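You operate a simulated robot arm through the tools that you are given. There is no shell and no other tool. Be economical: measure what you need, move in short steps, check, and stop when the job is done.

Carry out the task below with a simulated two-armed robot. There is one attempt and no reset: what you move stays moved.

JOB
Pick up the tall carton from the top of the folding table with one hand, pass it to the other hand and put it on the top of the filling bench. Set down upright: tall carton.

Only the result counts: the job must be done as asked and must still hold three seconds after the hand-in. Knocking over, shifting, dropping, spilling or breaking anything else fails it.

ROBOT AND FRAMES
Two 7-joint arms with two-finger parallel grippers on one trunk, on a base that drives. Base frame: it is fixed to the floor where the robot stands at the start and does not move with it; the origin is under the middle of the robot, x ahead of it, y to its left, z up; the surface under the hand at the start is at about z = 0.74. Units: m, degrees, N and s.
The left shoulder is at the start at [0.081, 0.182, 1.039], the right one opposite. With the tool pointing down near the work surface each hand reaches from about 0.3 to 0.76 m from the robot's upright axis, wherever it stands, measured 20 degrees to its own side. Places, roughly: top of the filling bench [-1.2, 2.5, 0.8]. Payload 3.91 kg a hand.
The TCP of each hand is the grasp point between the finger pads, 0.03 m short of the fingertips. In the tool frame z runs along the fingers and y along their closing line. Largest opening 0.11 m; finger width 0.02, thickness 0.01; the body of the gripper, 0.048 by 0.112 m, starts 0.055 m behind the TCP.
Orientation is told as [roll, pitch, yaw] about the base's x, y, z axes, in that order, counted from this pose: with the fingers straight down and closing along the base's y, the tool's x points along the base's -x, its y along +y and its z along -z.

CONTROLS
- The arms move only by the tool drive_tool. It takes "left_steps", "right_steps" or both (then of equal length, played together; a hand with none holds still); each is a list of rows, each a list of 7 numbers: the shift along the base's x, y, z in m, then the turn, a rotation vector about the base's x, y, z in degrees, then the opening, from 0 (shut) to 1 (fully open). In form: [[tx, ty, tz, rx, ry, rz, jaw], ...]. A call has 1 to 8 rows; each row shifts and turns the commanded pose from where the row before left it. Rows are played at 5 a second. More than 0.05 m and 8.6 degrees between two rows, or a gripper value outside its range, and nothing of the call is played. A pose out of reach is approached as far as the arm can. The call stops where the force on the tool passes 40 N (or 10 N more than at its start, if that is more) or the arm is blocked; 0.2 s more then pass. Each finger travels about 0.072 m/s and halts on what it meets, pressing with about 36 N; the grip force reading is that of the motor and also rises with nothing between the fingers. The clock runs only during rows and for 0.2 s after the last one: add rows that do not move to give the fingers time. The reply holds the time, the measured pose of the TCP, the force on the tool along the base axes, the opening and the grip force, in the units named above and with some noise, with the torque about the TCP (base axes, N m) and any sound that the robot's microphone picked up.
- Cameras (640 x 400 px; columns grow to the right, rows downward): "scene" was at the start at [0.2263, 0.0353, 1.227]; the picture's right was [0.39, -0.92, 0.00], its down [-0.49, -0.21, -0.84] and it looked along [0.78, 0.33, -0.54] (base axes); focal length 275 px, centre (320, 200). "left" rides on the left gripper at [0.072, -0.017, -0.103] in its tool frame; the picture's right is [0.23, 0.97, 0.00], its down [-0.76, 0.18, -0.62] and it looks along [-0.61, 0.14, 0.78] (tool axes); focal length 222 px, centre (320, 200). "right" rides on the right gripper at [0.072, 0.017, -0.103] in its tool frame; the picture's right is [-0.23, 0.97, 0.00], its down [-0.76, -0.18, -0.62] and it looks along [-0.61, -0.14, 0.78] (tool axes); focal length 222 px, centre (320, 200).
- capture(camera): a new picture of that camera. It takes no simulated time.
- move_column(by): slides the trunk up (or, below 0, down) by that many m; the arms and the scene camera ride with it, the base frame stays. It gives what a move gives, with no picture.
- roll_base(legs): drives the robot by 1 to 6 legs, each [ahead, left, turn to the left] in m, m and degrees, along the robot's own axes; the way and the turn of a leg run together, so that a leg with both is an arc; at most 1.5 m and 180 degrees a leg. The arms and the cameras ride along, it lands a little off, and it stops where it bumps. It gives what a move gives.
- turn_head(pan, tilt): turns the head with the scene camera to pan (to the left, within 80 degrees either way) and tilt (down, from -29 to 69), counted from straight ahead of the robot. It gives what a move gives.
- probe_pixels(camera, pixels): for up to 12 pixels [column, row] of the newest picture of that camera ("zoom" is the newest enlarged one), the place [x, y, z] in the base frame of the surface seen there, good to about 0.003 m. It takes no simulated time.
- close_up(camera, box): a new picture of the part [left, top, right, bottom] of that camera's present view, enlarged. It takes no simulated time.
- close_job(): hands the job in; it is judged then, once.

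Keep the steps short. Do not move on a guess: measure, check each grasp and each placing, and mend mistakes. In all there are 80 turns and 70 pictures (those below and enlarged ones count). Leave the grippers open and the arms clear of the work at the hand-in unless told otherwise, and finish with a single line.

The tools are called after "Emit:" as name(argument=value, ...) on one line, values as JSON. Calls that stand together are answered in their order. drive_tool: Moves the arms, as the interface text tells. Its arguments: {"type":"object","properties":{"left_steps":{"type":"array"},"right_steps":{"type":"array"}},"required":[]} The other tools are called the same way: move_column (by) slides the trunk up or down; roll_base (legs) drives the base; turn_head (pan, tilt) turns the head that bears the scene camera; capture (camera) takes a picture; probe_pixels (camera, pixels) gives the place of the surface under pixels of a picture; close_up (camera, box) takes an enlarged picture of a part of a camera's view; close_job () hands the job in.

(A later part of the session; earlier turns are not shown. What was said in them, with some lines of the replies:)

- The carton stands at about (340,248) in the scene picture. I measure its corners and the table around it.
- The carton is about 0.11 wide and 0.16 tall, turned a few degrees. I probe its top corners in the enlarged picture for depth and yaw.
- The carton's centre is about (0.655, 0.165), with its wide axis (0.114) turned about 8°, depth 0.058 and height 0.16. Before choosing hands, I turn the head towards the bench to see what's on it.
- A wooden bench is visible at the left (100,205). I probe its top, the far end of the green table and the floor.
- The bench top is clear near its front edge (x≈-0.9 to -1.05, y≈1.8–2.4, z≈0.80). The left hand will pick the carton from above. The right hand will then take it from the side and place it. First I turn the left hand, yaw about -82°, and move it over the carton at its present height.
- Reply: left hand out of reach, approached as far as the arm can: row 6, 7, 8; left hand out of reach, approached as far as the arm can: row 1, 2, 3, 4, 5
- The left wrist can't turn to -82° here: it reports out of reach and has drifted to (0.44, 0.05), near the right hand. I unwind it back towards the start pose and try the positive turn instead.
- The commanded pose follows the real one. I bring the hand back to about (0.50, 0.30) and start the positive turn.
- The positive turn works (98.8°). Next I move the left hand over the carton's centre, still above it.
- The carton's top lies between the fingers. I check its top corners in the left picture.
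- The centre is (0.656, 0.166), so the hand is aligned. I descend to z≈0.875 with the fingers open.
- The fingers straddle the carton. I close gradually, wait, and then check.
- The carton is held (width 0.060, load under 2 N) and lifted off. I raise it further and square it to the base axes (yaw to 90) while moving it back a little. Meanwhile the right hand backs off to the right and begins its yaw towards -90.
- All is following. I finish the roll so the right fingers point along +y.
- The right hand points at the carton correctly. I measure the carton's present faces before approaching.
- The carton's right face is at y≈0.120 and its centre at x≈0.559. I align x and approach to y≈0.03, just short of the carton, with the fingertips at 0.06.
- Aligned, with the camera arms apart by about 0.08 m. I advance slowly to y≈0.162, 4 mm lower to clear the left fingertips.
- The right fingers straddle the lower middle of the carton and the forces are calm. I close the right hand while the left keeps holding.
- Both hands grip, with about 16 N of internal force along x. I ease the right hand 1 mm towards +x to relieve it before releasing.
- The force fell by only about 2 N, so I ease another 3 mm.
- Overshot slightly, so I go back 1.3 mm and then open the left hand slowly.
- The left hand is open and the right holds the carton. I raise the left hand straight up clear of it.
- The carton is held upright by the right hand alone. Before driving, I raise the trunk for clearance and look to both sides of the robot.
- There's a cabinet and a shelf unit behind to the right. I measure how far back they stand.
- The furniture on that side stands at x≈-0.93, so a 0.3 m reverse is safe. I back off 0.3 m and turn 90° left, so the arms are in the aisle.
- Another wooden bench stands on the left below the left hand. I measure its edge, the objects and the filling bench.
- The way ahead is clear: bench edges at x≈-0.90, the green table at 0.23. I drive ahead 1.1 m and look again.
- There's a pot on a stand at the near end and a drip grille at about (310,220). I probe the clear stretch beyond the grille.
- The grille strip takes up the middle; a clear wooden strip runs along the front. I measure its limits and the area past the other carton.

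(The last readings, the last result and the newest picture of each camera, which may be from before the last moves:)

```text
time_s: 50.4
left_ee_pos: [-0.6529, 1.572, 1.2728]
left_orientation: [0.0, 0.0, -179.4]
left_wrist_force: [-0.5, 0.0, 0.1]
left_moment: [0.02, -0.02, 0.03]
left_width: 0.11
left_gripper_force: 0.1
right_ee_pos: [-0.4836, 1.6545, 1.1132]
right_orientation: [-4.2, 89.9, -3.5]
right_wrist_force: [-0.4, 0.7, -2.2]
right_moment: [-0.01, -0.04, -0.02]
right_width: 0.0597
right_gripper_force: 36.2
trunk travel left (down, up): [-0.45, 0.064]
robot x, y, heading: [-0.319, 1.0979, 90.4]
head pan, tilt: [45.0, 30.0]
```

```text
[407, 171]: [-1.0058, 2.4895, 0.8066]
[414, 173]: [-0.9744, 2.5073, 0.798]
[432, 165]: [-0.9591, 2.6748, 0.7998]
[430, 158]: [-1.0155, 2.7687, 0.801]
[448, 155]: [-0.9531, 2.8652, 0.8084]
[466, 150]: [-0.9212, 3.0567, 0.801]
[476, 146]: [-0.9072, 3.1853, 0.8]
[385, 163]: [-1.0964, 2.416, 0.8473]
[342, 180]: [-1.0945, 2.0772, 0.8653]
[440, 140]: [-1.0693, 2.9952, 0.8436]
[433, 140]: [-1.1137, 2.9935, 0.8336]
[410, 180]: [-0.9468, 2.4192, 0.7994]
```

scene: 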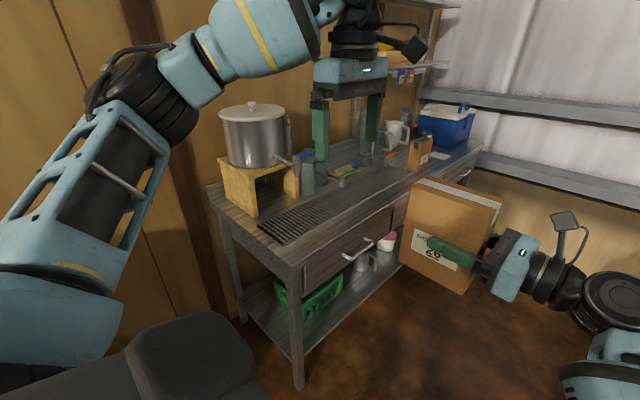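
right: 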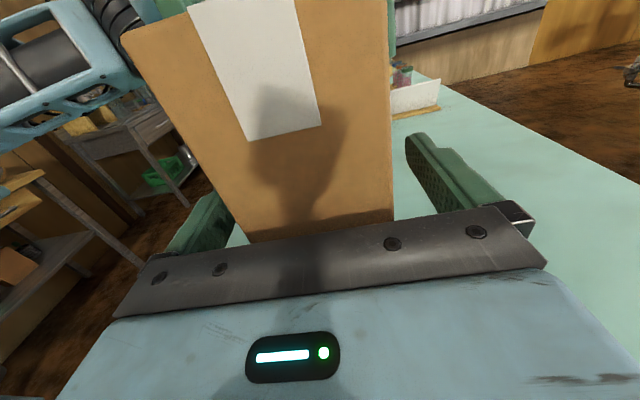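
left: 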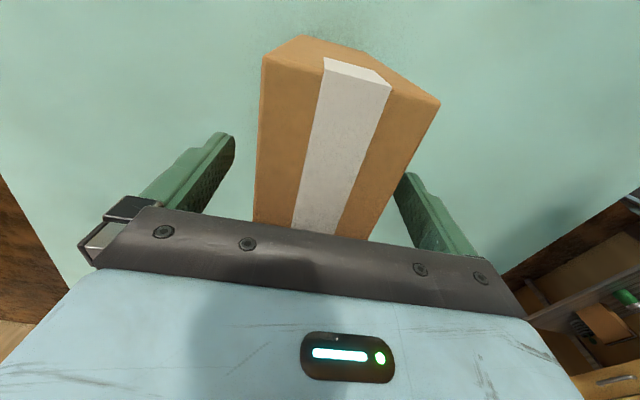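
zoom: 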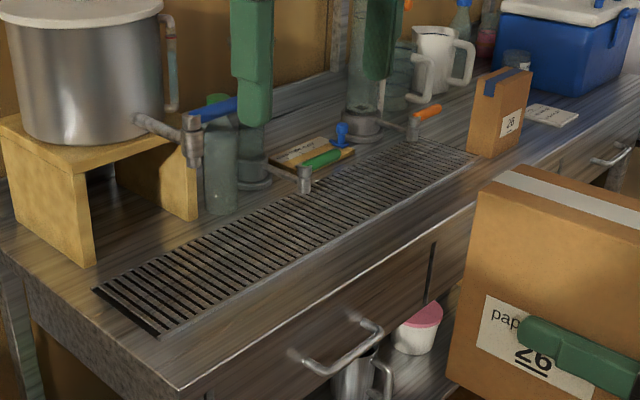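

The front wooden strip runs from x≈-0.895 to -0.978, so the 0.06-deep carton fits centred at x≈-0.937, y≈2.0. I drive on 1.07 m and turn 90° left to face the bench, with the carton staying above everything nearby.

Emit:
roll_base(legs=[[1.07, 0, 0], [0, 0, 89.5]])

Emit:
turn_head(pan=10, tilt=40)

Emit:
capture(camera="scene")

```text
time_s: 59.7
left_ee_pos: [-0.8085, 1.8262, 1.2742]
left_orientation: [0.0, 0.0, -89.5]
left_wrist_force: [0.0, -0.4, 0.4]
left_moment: [-0.03, 0.01, 0.0]
left_width: 0.11
left_gripper_force: 0.1
right_ee_pos: [-0.8925, 1.9956, 1.1132]
right_orientation: [-7.7, 89.9, 83.0]
right_wrist_force: [-0.7, -0.6, -2.7]
right_moment: [0.06, -0.01, -0.03]
right_width: 0.0598
right_gripper_force: 35.7
trunk travel left (down, up): [-0.45, 0.064]
robot x, y, heading: [-0.3257, 2.1621, -179.4]
head pan, tilt: [45.0, 30.0]
```

```text
time_s: 60.7
left_ee_pos: [-0.8095, 1.8267, 1.2721]
left_orientation: [0.0, 0.0, -89.6]
left_wrist_force: [0.1, -1.0, 0.9]
left_moment: [0.04, -0.01, -0.03]
left_width: 0.1098
left_gripper_force: 0.0
right_ee_pos: [-0.8921, 1.9953, 1.1121]
right_orientation: [-5.9, 90.0, 84.7]
right_wrist_force: [0.2, 0.9, -2.7]
right_moment: [0.04, -0.01, 0.0]
right_width: 0.06
right_gripper_force: 35.7
trunk travel left (down, up): [-0.45, 0.064]
robot x, y, heading: [-0.3318, 2.1622, -179.7]
head pan, tilt: [10.0, 40.0]
```

```text
44 pictures are left
```

scene: 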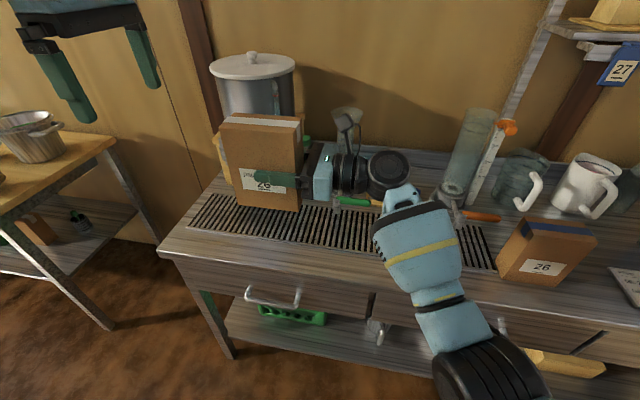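

The robot faces the bench. Before lowering, I probe the right forearm and elbow for clearance to the bench edge and the other carton.

Emit:
probe_pixels(camera="scene", pixels=[[490, 370], [440, 310], [465, 330], [420, 250], [388, 170], [350, 172], [545, 230], [505, 275], [440, 385], [403, 192], [270, 205], [240, 130]])

```text
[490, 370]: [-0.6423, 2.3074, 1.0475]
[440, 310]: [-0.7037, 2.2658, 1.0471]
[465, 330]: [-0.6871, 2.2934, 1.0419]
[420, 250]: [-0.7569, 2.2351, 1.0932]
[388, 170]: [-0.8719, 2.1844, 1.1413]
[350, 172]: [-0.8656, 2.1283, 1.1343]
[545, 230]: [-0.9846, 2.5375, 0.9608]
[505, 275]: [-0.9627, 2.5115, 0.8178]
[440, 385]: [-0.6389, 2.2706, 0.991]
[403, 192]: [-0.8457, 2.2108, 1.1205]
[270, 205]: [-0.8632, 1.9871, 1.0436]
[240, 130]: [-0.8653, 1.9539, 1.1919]
```

The elbow hangs lower than the wrist, so I'll keep the trunk high and lower the carton with the arm. I raise the trunk 0.06, then bring the arm over the strip and halfway down (to z≈0.97).

Emit:
move_column(by=0.06)

Emit:
drive_tool(right_steps=[[-0.009, 0, -0.02, 0, 0, 0, 0], [-0.009, 0, -0.025, 0, 0, 0, 0], [-0.009, 0, -0.025, 0, 0, 0, 0], [-0.009, 0, -0.025, 0, 0, 0, 0], [-0.009, 0, -0.025, 0, 0, 0, 0], [0, 0, -0.025, 0, 0, 0, 0], [0, 0, -0.025, 0, 0, 0, 0], [0, 0, -0.025, 0, 0, 0, 0]])

Emit:
capture(camera="scene")

```text
time_s: 61.7
left_ee_pos: [-0.8099, 1.8266, 1.3312]
left_orientation: [0.2, 0.0, -89.6]
left_wrist_force: [0.1, -0.4, 0.3]
left_moment: [-0.01, -0.05, 0.03]
left_width: 0.1098
left_gripper_force: 0.2
right_ee_pos: [-0.8926, 1.996, 1.1693]
right_orientation: [-47.6, 89.7, 43.1]
right_wrist_force: [-0.6, -0.6, -2.4]
right_moment: [0.07, 0.01, -0.01]
right_width: 0.0598
right_gripper_force: 36.1
trunk travel left (down, up): [-0.51, 0.004]
robot x, y, heading: [-0.3317, 2.1643, -179.1]
head pan, tilt: [10.0, 40.0]
```

```text
time_s: 63.5
left_ee_pos: [-0.8074, 1.826, 1.3335]
left_orientation: [0.0, 0.0, -89.7]
left_wrist_force: [0.2, -0.4, -0.3]
left_moment: [-0.01, -0.01, 0.01]
left_width: 0.1102
left_gripper_force: 0.1
right_ee_pos: [-0.8923, 2.0076, 1.0103]
right_orientation: [26.4, 89.6, 116.4]
right_wrist_force: [0.3, 0.0, -2.8]
right_moment: [0.05, 0.01, 0.0]
right_width: 0.0597
right_gripper_force: 36.2
right hand out of reach, approached as far as the arm can: row 4, 5, 6, 7, 8
trunk travel left (down, up): [-0.51, 0.004]
robot x, y, heading: [-0.3287, 2.1641, -179.4]
head pan, tilt: [10.0, 40.0]
```

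```text
43 pictures are left
```

scene: 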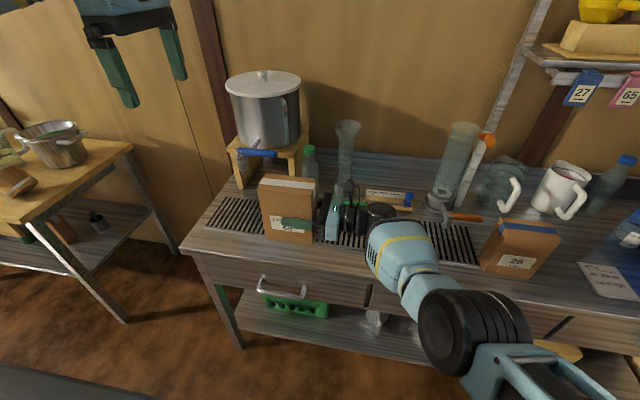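

The arm stopped short (z 1.01, x -0.892), limited by the wrist. The carton is still held. I probe the forearm in this pose to judge its slope over the bench edge.

Emit:
probe_pixels(camera="scene", pixels=[[400, 245], [385, 235], [412, 290], [430, 275], [470, 320], [430, 350], [500, 345], [380, 211], [372, 255], [350, 215], [395, 225]])

Emit:
capture(camera="right")

```text
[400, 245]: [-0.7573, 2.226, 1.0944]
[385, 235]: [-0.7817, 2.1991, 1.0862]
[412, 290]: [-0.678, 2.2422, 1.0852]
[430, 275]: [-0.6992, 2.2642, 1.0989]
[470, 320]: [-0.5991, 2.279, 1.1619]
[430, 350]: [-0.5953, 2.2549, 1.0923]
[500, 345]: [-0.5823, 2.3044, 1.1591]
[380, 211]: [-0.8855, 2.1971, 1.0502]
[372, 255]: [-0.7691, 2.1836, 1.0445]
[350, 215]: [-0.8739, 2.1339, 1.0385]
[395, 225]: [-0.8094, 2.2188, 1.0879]
```

```text
42 pictures are left
```

right: 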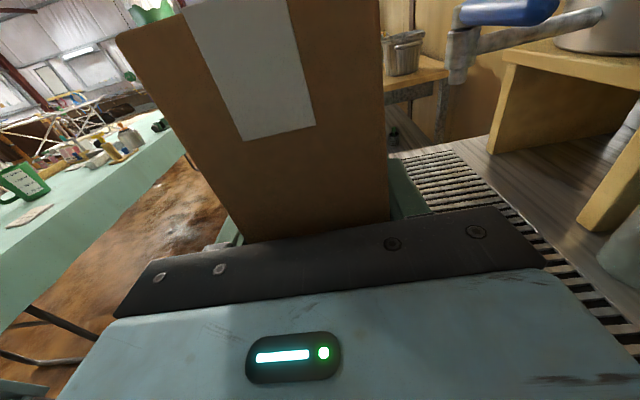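

In this pose the forearm is nearly level, its underside only about 0.04 below the TCP. Lowering the trunk in this pose is therefore safe. First the base goes 0.05 ahead to put the carton over the strip, then I re-measure.

Emit:
roll_base(legs=[[0.05, 0, 0]])

Emit:
move_column(by=-0.08)

Emit:
capture(camera="scene")

```text
time_s: 64.4
left_ee_pos: [-0.856, 1.8269, 1.3352]
left_orientation: [-0.1, 0.1, -89.6]
left_wrist_force: [-0.5, 0.5, 0.0]
left_moment: [-0.02, -0.01, -0.02]
left_width: 0.1098
left_gripper_force: 0.1
right_ee_pos: [-0.9381, 2.0063, 1.0104]
right_orientation: [8.4, 89.5, 98.6]
right_wrist_force: [-0.7, -0.2, -2.3]
right_moment: [0.05, 0.04, 0.0]
right_width: 0.0598
right_gripper_force: 35.8
trunk travel left (down, up): [-0.51, 0.004]
robot x, y, heading: [-0.3796, 2.1626, -179.4]
head pan, tilt: [10.0, 40.0]
```

```text
time_s: 65.6
left_ee_pos: [-0.8572, 1.8271, 1.2551]
left_orientation: [-0.1, 0.0, -89.7]
left_wrist_force: [0.3, -0.3, -0.1]
left_moment: [0.03, 0.02, -0.02]
left_width: 0.1101
left_gripper_force: 0.1
right_ee_pos: [-0.9623, 2.0433, 0.9168]
right_orientation: [15.6, 86.4, 103.1]
right_wrist_force: [-0.6, 0.8, -3.0]
right_moment: [0.05, 0.01, -0.01]
right_width: 0.0601
right_gripper_force: 36.1
trunk travel left (down, up): [-0.43, 0.084]
robot x, y, heading: [-0.3786, 2.1648, -179.4]
head pan, tilt: [10.0, 40.0]
```

```text
41 pictures are left
```

scene: 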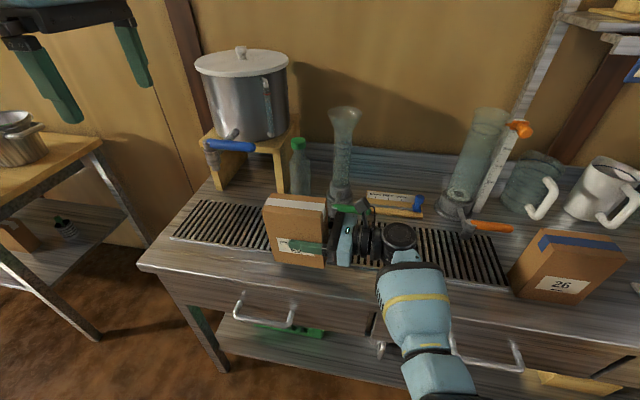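

The trunk drop also shifted the hand (x -0.962, tilt about 3.5°), as it sat at its reach limit. It touches nothing. I bring it back inside its reach, a little up and nearer, and undo the tilt (-3.5° about x, +2.5° about z, -0.8° about y).

Emit:
drive_tool(right_steps=[[0.008, -0.01, 0.015, -1, -0.2, 0.7, 0], [0.008, -0.01, 0.015, -1, -0.2, 0.7, 0], [0.008, -0.01, 0.01, -1, -0.2, 0.7, 0], [0, 0, 0, -0.5, -0.2, 0.4, 0], [0, 0, 0, 0, 0, 0, 0]])

```text
time_s: 67.0
left_ee_pos: [-0.8575, 1.8267, 1.2535]
left_orientation: [-0.1, -0.1, -89.6]
left_wrist_force: [0.8, 0.6, 0.5]
left_moment: [-0.03, 0.0, 0.0]
left_width: 0.1099
left_gripper_force: 0.0
right_ee_pos: [-0.94, 2.0155, 0.9481]
right_orientation: [-6.1, 89.4, 83.5]
right_wrist_force: [0.2, -0.7, -2.7]
right_moment: [0.05, -0.02, 0.0]
right_width: 0.0597
right_gripper_force: 36.1
trunk travel left (down, up): [-0.43, 0.084]
robot x, y, heading: [-0.3797, 2.1672, -179.5]
head pan, tilt: [10.0, 40.0]
stopped in row 5 (right hand): the arm was blocked; the commanded pose is now the measured one
```

The pose is good now (x -0.940, z 0.948), but the arm reported being blocked. I look for what it may be touching.

Emit:
turn_head(pan=-15, tilt=50)

Emit:
capture(camera="scene")

Emit:
capture(camera="right")

Emit:
capture(camera="left")

```text
time_s: 67.9
left_ee_pos: [-0.8583, 1.827, 1.253]
left_orientation: [0.0, 0.0, -89.6]
left_wrist_force: [1.1, -0.3, 0.5]
left_moment: [-0.05, -0.01, -0.03]
left_width: 0.1099
left_gripper_force: 0.0
right_ee_pos: [-0.9398, 2.015, 0.9492]
right_orientation: [-1.8, 89.5, 87.9]
right_wrist_force: [0.8, -0.1, -3.3]
right_moment: [0.06, 0.02, 0.01]
right_width: 0.0598
right_gripper_force: 35.9
trunk travel left (down, up): [-0.43, 0.084]
robot x, y, heading: [-0.3815, 2.1629, -179.4]
head pan, tilt: [-15.0, 50.0]
```

```text
40 pictures are left
```

scene: 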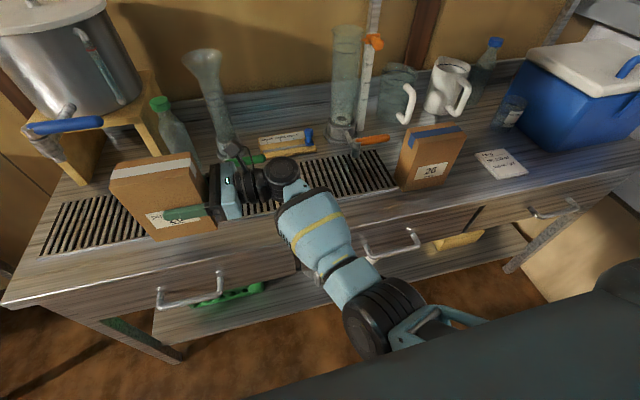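

```text
39 pictures are left
```

right: 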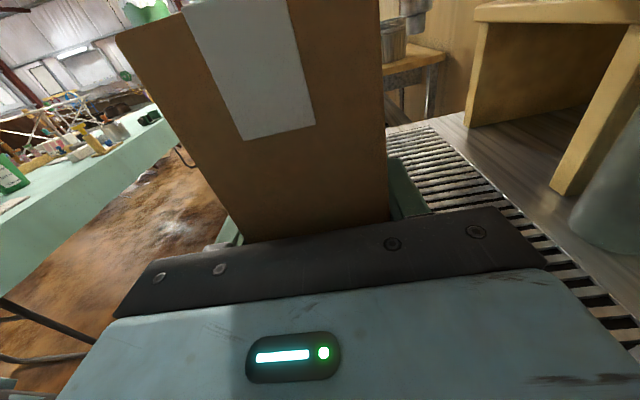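

```text
38 pictures are left
```

left: 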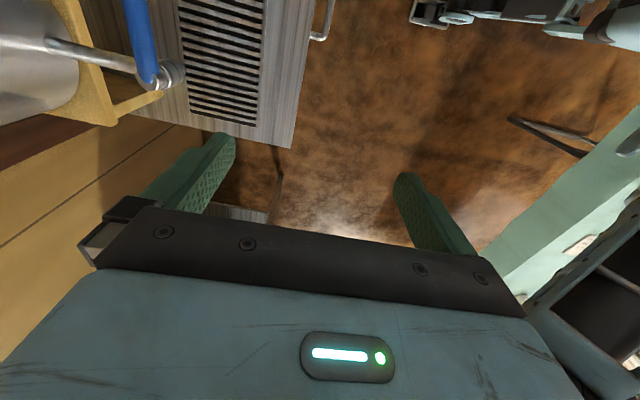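

Nothing is obviously touched. I probe the wrist and forearm points to check the height of the underside over the bench edge.

Emit:
probe_pixels(camera="scene", pixels=[[300, 205], [325, 215], [290, 240], [305, 260], [330, 290], [345, 265], [280, 165], [240, 190], [345, 330], [380, 300], [215, 200], [300, 180]])

Emit:
close_up(camera="scene", box=[100, 100, 420, 300])

```text
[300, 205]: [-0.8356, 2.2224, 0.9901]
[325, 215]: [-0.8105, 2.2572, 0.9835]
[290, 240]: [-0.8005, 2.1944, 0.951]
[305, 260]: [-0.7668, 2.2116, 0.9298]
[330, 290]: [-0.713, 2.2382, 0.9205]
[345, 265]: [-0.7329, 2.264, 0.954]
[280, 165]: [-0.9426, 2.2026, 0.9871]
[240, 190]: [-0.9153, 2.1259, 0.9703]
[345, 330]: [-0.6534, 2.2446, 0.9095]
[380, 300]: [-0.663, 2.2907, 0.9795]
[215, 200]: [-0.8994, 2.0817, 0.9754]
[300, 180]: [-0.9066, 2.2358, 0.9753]
```

```text
2.00 times, centred on (260, 200) of scene
```

zoom: 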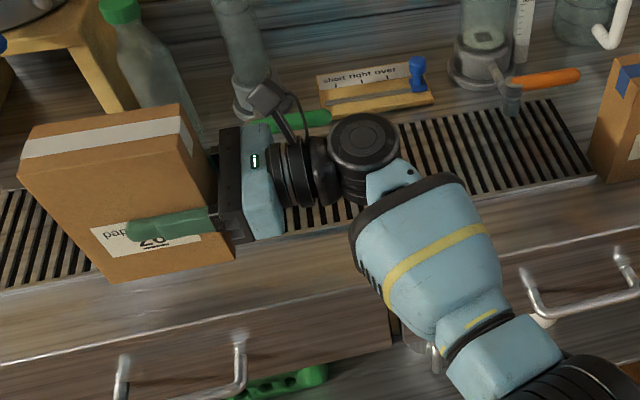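

The thick forearm stays in front of the bench edge (x > -0.87) and the wrist keeps clear above it. The report was probably a joint stop. I lower the trunk 0.04 and check that the hand rides along.

Emit:
move_column(by=-0.04)

Emit:
capture(camera="scene")

```text
time_s: 68.7
left_ee_pos: [-0.8566, 1.8262, 1.2135]
left_orientation: [-0.1, 0.0, -89.6]
left_wrist_force: [0.5, 0.1, 0.2]
left_moment: [0.02, 0.02, 0.02]
left_width: 0.1101
left_gripper_force: 0.0
right_ee_pos: [-0.9409, 2.0229, 0.9013]
right_orientation: [-4.9, 88.5, 84.2]
right_wrist_force: [-0.9, 0.5, -2.6]
right_moment: [0.08, -0.01, 0.0]
right_width: 0.0597
right_gripper_force: 36.3
trunk travel left (down, up): [-0.39, 0.124]
robot x, y, heading: [-0.3808, 2.1596, -179.3]
head pan, tilt: [-15.0, 50.0]
```

```text
36 pictures are left
```

scene: 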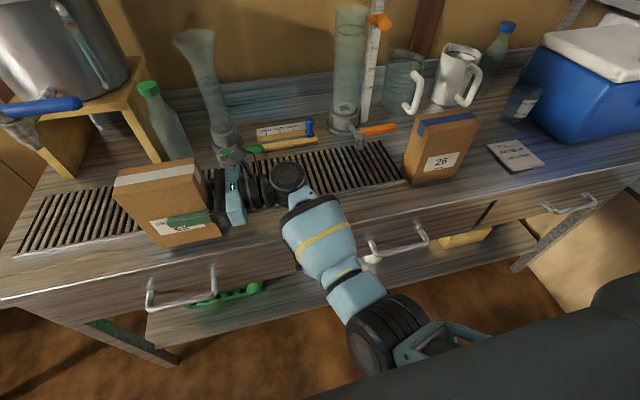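

The tilt is now about 1.5°. I correct it with the arm before the final lowering, also nudging x by +3 mm.

Emit:
drive_tool(right_steps=[[0.0015, -0.004, 0.002, -0.8, 0, 0.4, 0], [0.0015, -0.004, 0.002, -0.7, 0, 0.4, 0], [0, 0, 0, 0, 0, 0, 0]])

Emit:
close_up(camera="scene", box=[90, 140, 314, 280])

```text
time_s: 69.5
left_ee_pos: [-0.858, 1.8257, 1.215]
left_orientation: [0.0, 0.0, -89.5]
left_wrist_force: [0.8, -0.7, 0.2]
left_moment: [0.01, 0.02, 0.02]
left_width: 0.1099
left_gripper_force: 0.0
right_ee_pos: [-0.9428, 2.0217, 0.898]
right_orientation: [-14.6, 89.2, 74.9]
right_wrist_force: [-0.9, -0.3, -3.2]
right_moment: [0.06, 0.01, -0.02]
right_width: 0.0598
right_gripper_force: 36.2
trunk travel left (down, up): [-0.39, 0.124]
robot x, y, heading: [-0.3805, 2.1627, -179.6]
head pan, tilt: [-15.0, 50.0]
```

```text
2.86 times, centred on (202, 210) of scene
```

zoom: 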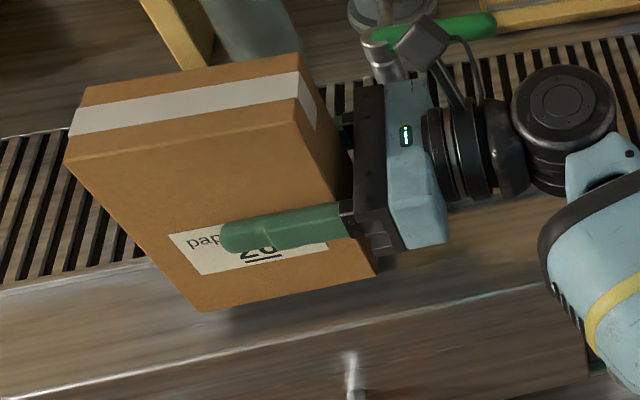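

The tilt is now below 1°. I check the carton's lower edge height, its distance to the bench edge, and the gap between the hand's camera stalk and the spigot.

Emit:
probe_pixels(camera="zoom", pixels=[[204, 306], [372, 274], [290, 288], [70, 160], [318, 125], [385, 68], [420, 45], [145, 290], [330, 320], [420, 285], [300, 60], [440, 240]])

```text
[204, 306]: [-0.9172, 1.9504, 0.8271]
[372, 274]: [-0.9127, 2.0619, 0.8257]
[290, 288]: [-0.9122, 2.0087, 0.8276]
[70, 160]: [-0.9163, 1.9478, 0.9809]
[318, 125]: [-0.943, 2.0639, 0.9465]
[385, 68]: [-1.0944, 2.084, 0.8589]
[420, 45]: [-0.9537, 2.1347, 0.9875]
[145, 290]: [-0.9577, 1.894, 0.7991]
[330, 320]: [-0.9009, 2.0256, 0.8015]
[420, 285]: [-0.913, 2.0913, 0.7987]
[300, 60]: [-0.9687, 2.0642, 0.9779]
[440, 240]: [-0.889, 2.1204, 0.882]
```

The carton's underside is at about 0.823, its front face at x≈-0.914 and its back at ≈-0.973, only 5 mm from the grille. I shift 5 mm towards the robot before lowering.

Emit:
drive_tool(right_steps=[[0.003, 0, 0.001, 0, 0, 0, 0], [0.003, 0, 0.001, 0, 0, 0, 0], [0, 0, 0, 0, 0, 0, 0]])

```text
time_s: 70.3
left_ee_pos: [-0.8563, 1.8267, 1.2132]
left_orientation: [-0.1, -0.1, -89.6]
left_wrist_force: [0.3, 0.6, -0.1]
left_moment: [-0.02, -0.01, -0.02]
left_width: 0.1101
left_gripper_force: 0.1
right_ee_pos: [-0.9441, 2.0245, 0.9097]
right_orientation: [48.4, 89.0, 137.5]
right_wrist_force: [-0.4, 0.1, -2.6]
right_moment: [0.05, 0.03, -0.02]
right_width: 0.0597
right_gripper_force: 35.6
trunk travel left (down, up): [-0.39, 0.124]
robot x, y, heading: [-0.3811, 2.1632, -179.6]
head pan, tilt: [-15.0, 50.0]
```

The arm rose instead of shifting, so it is near its joint stop. I shift with the base instead, 6 mm back.

Emit:
roll_base(legs=[[-0.007, 0, 0]])

Emit:
close_up(camera="scene", box=[90, 140, 314, 280])

```text
time_s: 71.0
left_ee_pos: [-0.8511, 1.8266, 1.2138]
left_orientation: [-0.1, 0.0, -89.6]
left_wrist_force: [0.0, 0.6, 0.5]
left_moment: [0.0, -0.01, -0.01]
left_width: 0.1101
left_gripper_force: 0.1
right_ee_pos: [-0.9365, 2.0249, 0.9073]
right_orientation: [35.3, 89.1, 124.5]
right_wrist_force: [0.0, -0.6, -3.0]
right_moment: [0.04, -0.02, 0.02]
right_width: 0.0596
right_gripper_force: 36.2
trunk travel left (down, up): [-0.39, 0.124]
robot x, y, heading: [-0.3733, 2.1611, -179.5]
head pan, tilt: [-15.0, 50.0]
```

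```text
2.86 times, centred on (202, 210) of scene
```

zoom: 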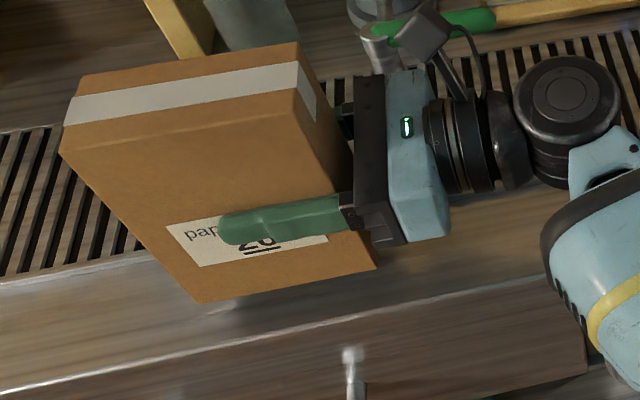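

x is now -0.937 as wanted, with the bottom at about 0.83. I lower the trunk 0.02 and check.

Emit:
move_column(by=-0.02)

Emit:
close_up(camera="scene", box=[90, 140, 314, 280])

Emit:
probe_pixels(camera="zoom", pixels=[[204, 300], [370, 270], [290, 286], [285, 270], [330, 262], [220, 285], [80, 150], [300, 115]])

```text
time_s: 71.7
left_ee_pos: [-0.8507, 1.8264, 1.1949]
left_orientation: [0.0, 0.0, -89.6]
left_wrist_force: [0.2, -0.3, -0.1]
left_moment: [-0.02, 0.01, -0.02]
left_width: 0.11
left_gripper_force: 0.0
right_ee_pos: [-0.937, 2.0279, 0.8849]
right_orientation: [26.2, 88.7, 115.2]
right_wrist_force: [-0.3, 0.0, -2.6]
right_moment: [0.08, 0.03, 0.01]
right_width: 0.06
right_gripper_force: 35.6
trunk travel left (down, up): [-0.37, 0.144]
robot x, y, heading: [-0.3729, 2.1613, -179.7]
head pan, tilt: [-15.0, 50.0]
```

```text
2.86 times, centred on (202, 210) of scene
```

zoom: 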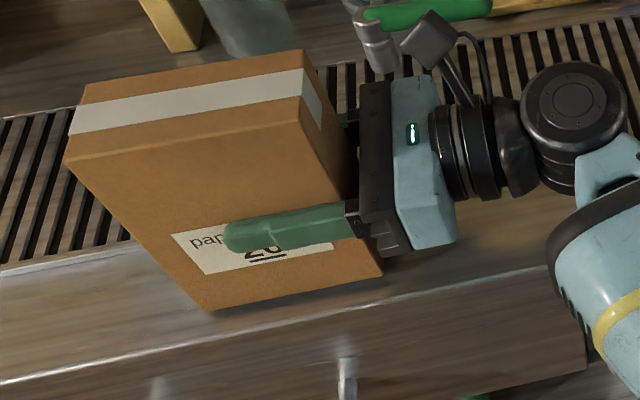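

```text
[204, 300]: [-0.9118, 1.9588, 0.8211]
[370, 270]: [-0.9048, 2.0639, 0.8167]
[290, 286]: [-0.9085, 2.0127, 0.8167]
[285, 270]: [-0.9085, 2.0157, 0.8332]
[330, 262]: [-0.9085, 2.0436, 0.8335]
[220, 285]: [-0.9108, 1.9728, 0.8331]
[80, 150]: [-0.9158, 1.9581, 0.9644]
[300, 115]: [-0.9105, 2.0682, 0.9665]
```

About 6–8 mm are left, tilt 1.3°. I lower in small amounts, watching the force.

Emit:
move_column(by=-0.005)

Emit:
move_column(by=-0.003)

```text
time_s: 72.2
left_ee_pos: [-0.8507, 1.8264, 1.1892]
left_orientation: [0.0, 0.1, -89.6]
left_wrist_force: [0.0, -0.2, -0.6]
left_moment: [-0.01, 0.01, 0.01]
left_width: 0.1099
left_gripper_force: 0.0
right_ee_pos: [-0.9371, 2.0289, 0.8806]
right_orientation: [28.6, 88.6, 117.5]
right_wrist_force: [2.1, 0.6, 0.3]
right_moment: [-0.14, -0.17, 0.1]
right_width: 0.0598
right_gripper_force: 36.3
trunk travel left (down, up): [-0.365, 0.149]
robot x, y, heading: [-0.3715, 2.1632, -179.4]
head pan, tilt: [-15.0, 50.0]
```

```text
time_s: 72.8
left_ee_pos: [-0.85, 1.8267, 1.1859]
left_orientation: [-0.2, -0.1, -89.6]
left_wrist_force: [0.8, -0.5, 0.6]
left_moment: [-0.01, 0.03, -0.02]
left_width: 0.11
left_gripper_force: 0.0
right_ee_pos: [-0.9364, 2.0294, 0.8795]
right_orientation: [39.9, 88.8, 128.7]
right_wrist_force: [0.2, 1.0, 13.0]
right_moment: [-1.12, -0.51, 0.07]
right_width: 0.0599
right_gripper_force: 36.3
trunk travel left (down, up): [-0.362, 0.152]
robot x, y, heading: [-0.3754, 2.162, -179.5]
head pan, tilt: [-15.0, 50.0]
```

The carton touches down at 13 N, with only about 1° of tilt to settle. I open the right hand slowly.

Emit:
drive_tool(right_steps=[[0, 0, 0, 0, 0, 0, 0.56], [0, 0, 0, 0, 0, 0, 0.6], [0, 0, 0, 0, 0, 0, 0.7], [0, 0, 0, 0, 0, 0, 0.85], [0, 0, 0, 0, 0, 0, 1], [0, 0, 0, 0, 0, 0, 1]])

Emit:
close_up(camera="scene", box=[90, 140, 314, 280])

Emit:
capture(camera="right")

```text
time_s: 74.2
left_ee_pos: [-0.852, 1.8258, 1.1865]
left_orientation: [0.0, 0.0, -89.6]
left_wrist_force: [-0.6, 0.3, 1.0]
left_moment: [0.0, 0.04, -0.01]
left_width: 0.1098
left_gripper_force: 0.0
right_ee_pos: [-0.9373, 2.0278, 0.877]
right_orientation: [28.6, 88.7, 117.8]
right_wrist_force: [0.1, 0.3, 0.3]
right_moment: [0.04, 0.01, -0.01]
right_width: 0.1101
right_gripper_force: 0.1
trunk travel left (down, up): [-0.362, 0.152]
robot x, y, heading: [-0.3699, 2.1627, -179.5]
head pan, tilt: [-15.0, 50.0]
```

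```text
2.86 times, centred on (202, 210) of scene
```

zoom: 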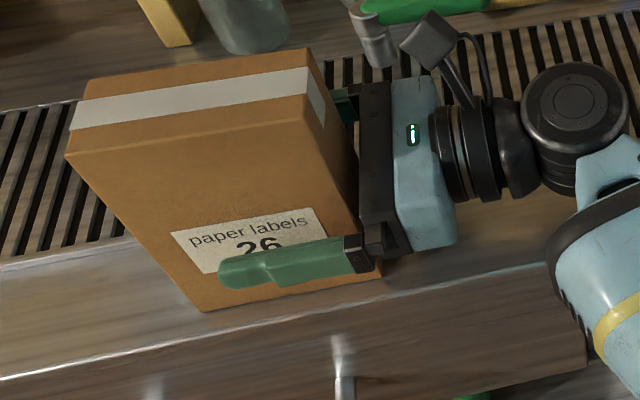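

```text
31 pictures are left
```

right: 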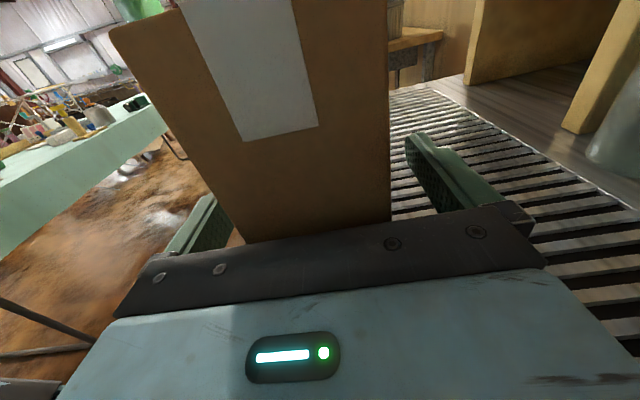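

Released, with the carton standing still and clear of both fingers. I withdraw by strafing the base to the robot's right (+y) 0.11 m, along the fingers. There's still about 0.08 m to the other carton.

Emit:
roll_base(legs=[[0, -0.11, 0]])

Emit:
capture(camera="scene")

```text
time_s: 75.8
left_ee_pos: [-0.8512, 1.9352, 1.186]
left_orientation: [0.0, 0.0, -89.5]
left_wrist_force: [-0.6, 0.2, 0.3]
left_moment: [-0.01, 0.01, 0.0]
left_width: 0.11
left_gripper_force: 0.1
right_ee_pos: [-0.9383, 2.1369, 0.8765]
right_orientation: [26.2, 88.8, 115.3]
right_wrist_force: [-0.1, -0.1, 0.3]
right_moment: [-0.02, 0.01, -0.01]
right_width: 0.1099
right_gripper_force: 0.1
trunk travel left (down, up): [-0.362, 0.152]
robot x, y, heading: [-0.3747, 2.2705, -179.8]
head pan, tilt: [-15.0, 50.0]
```

```text
30 pictures are left
```

scene: 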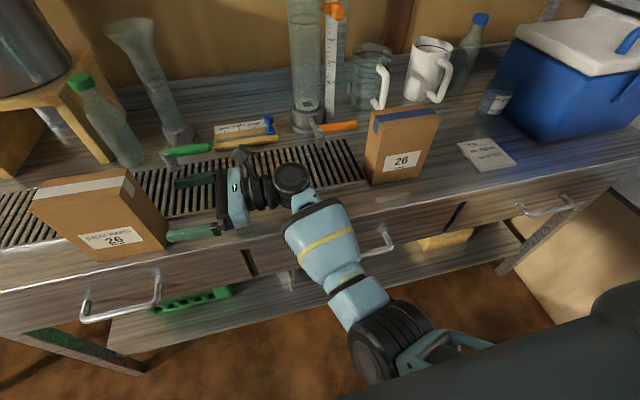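

The fingertips are about 0.03 m clear of the carton. I raise the trunk a little and back away 0.2 m from the bench.

Emit:
move_column(by=0.06)

Emit:
roll_base(legs=[[-0.2, 0, 0]])

Emit:
turn_head(pan=10, tilt=35)

Emit:
capture(camera="scene")

```text
time_s: 76.8
left_ee_pos: [-0.8529, 1.9355, 1.2441]
left_orientation: [0.0, 0.1, -89.4]
left_wrist_force: [-0.4, -0.4, 0.6]
left_moment: [-0.02, -0.01, -0.04]
left_width: 0.11
left_gripper_force: 0.0
right_ee_pos: [-0.9413, 2.1404, 0.9348]
right_orientation: [25.9, 88.3, 114.5]
right_wrist_force: [0.1, -0.4, 0.0]
right_moment: [-0.04, -0.02, 0.05]
right_width: 0.1099
right_gripper_force: 0.0
trunk travel left (down, up): [-0.422, 0.092]
robot x, y, heading: [-0.3744, 2.2682, -179.4]
head pan, tilt: [-15.0, 50.0]
```

```text
time_s: 78.4
left_ee_pos: [-0.653, 1.9368, 1.2457]
left_orientation: [0.0, 0.0, -89.5]
left_wrist_force: [0.6, 0.5, 0.0]
left_moment: [0.03, 0.03, -0.01]
left_width: 0.1101
left_gripper_force: 0.0
right_ee_pos: [-0.7419, 2.1423, 0.9334]
right_orientation: [19.8, 88.2, 108.4]
right_wrist_force: [-0.6, -0.2, -0.2]
right_moment: [0.04, 0.03, -0.04]
right_width: 0.1099
right_gripper_force: 0.1
trunk travel left (down, up): [-0.422, 0.092]
robot x, y, heading: [-0.1761, 2.2708, -179.3]
head pan, tilt: [-15.0, 50.0]
```

```text
time_s: 79.3
left_ee_pos: [-0.6532, 1.9381, 1.2456]
left_orientation: [0.0, 0.0, -89.5]
left_wrist_force: [-0.4, -0.3, -0.3]
left_moment: [0.0, -0.01, 0.01]
left_width: 0.1099
left_gripper_force: 0.1
right_ee_pos: [-0.7432, 2.1445, 0.9328]
right_orientation: [18.7, 88.2, 107.4]
right_wrist_force: [-0.1, -0.6, 0.8]
right_moment: [-0.02, -0.01, 0.03]
right_width: 0.1101
right_gripper_force: 0.1
trunk travel left (down, up): [-0.422, 0.092]
robot x, y, heading: [-0.1766, 2.2739, -179.3]
head pan, tilt: [10.0, 35.0]
```

```text
29 pictures are left
```

scene: 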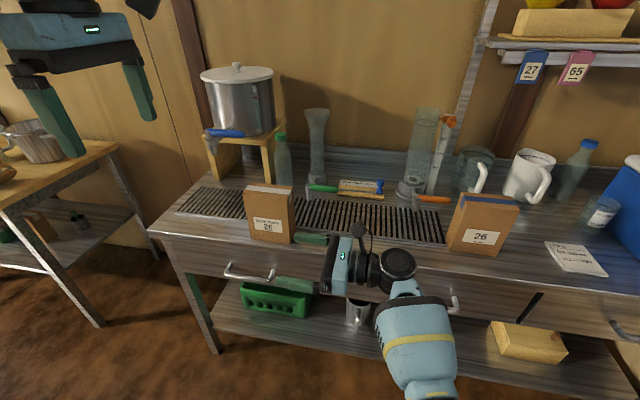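

The carton stands upright on the front strip of the bench, nothing else has moved, and both hands are open and clear. I verify its pose once.

Emit:
close_up(camera="scene", box=[200, 160, 360, 260])

Emit:
probe_pixels(camera="scene", pixels=[[250, 235], [289, 240], [247, 195], [288, 198], [270, 188], [265, 248]])

```text
4.00 times, centred on (280, 210) of scene
```

zoom: 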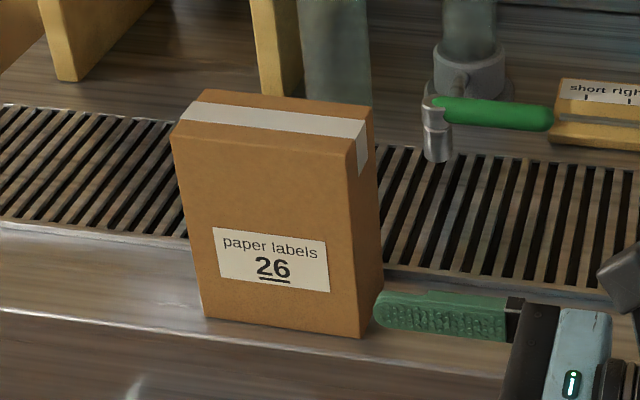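

```text
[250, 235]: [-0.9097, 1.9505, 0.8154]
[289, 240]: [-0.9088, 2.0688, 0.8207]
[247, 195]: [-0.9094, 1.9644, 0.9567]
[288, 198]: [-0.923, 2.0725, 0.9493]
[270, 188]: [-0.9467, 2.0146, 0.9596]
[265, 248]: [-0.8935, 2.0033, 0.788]
```

The front face is vertical (x≈-0.909 at top and bottom) and the top is at 0.96, so the carton stands flat and upright on the wood. I hand in.

Emit:
close_job()

```text
The job is handed in.
```

The tall carton was picked up with the left hand, passed to the right hand, and set down upright on the front strip of the filling bench.
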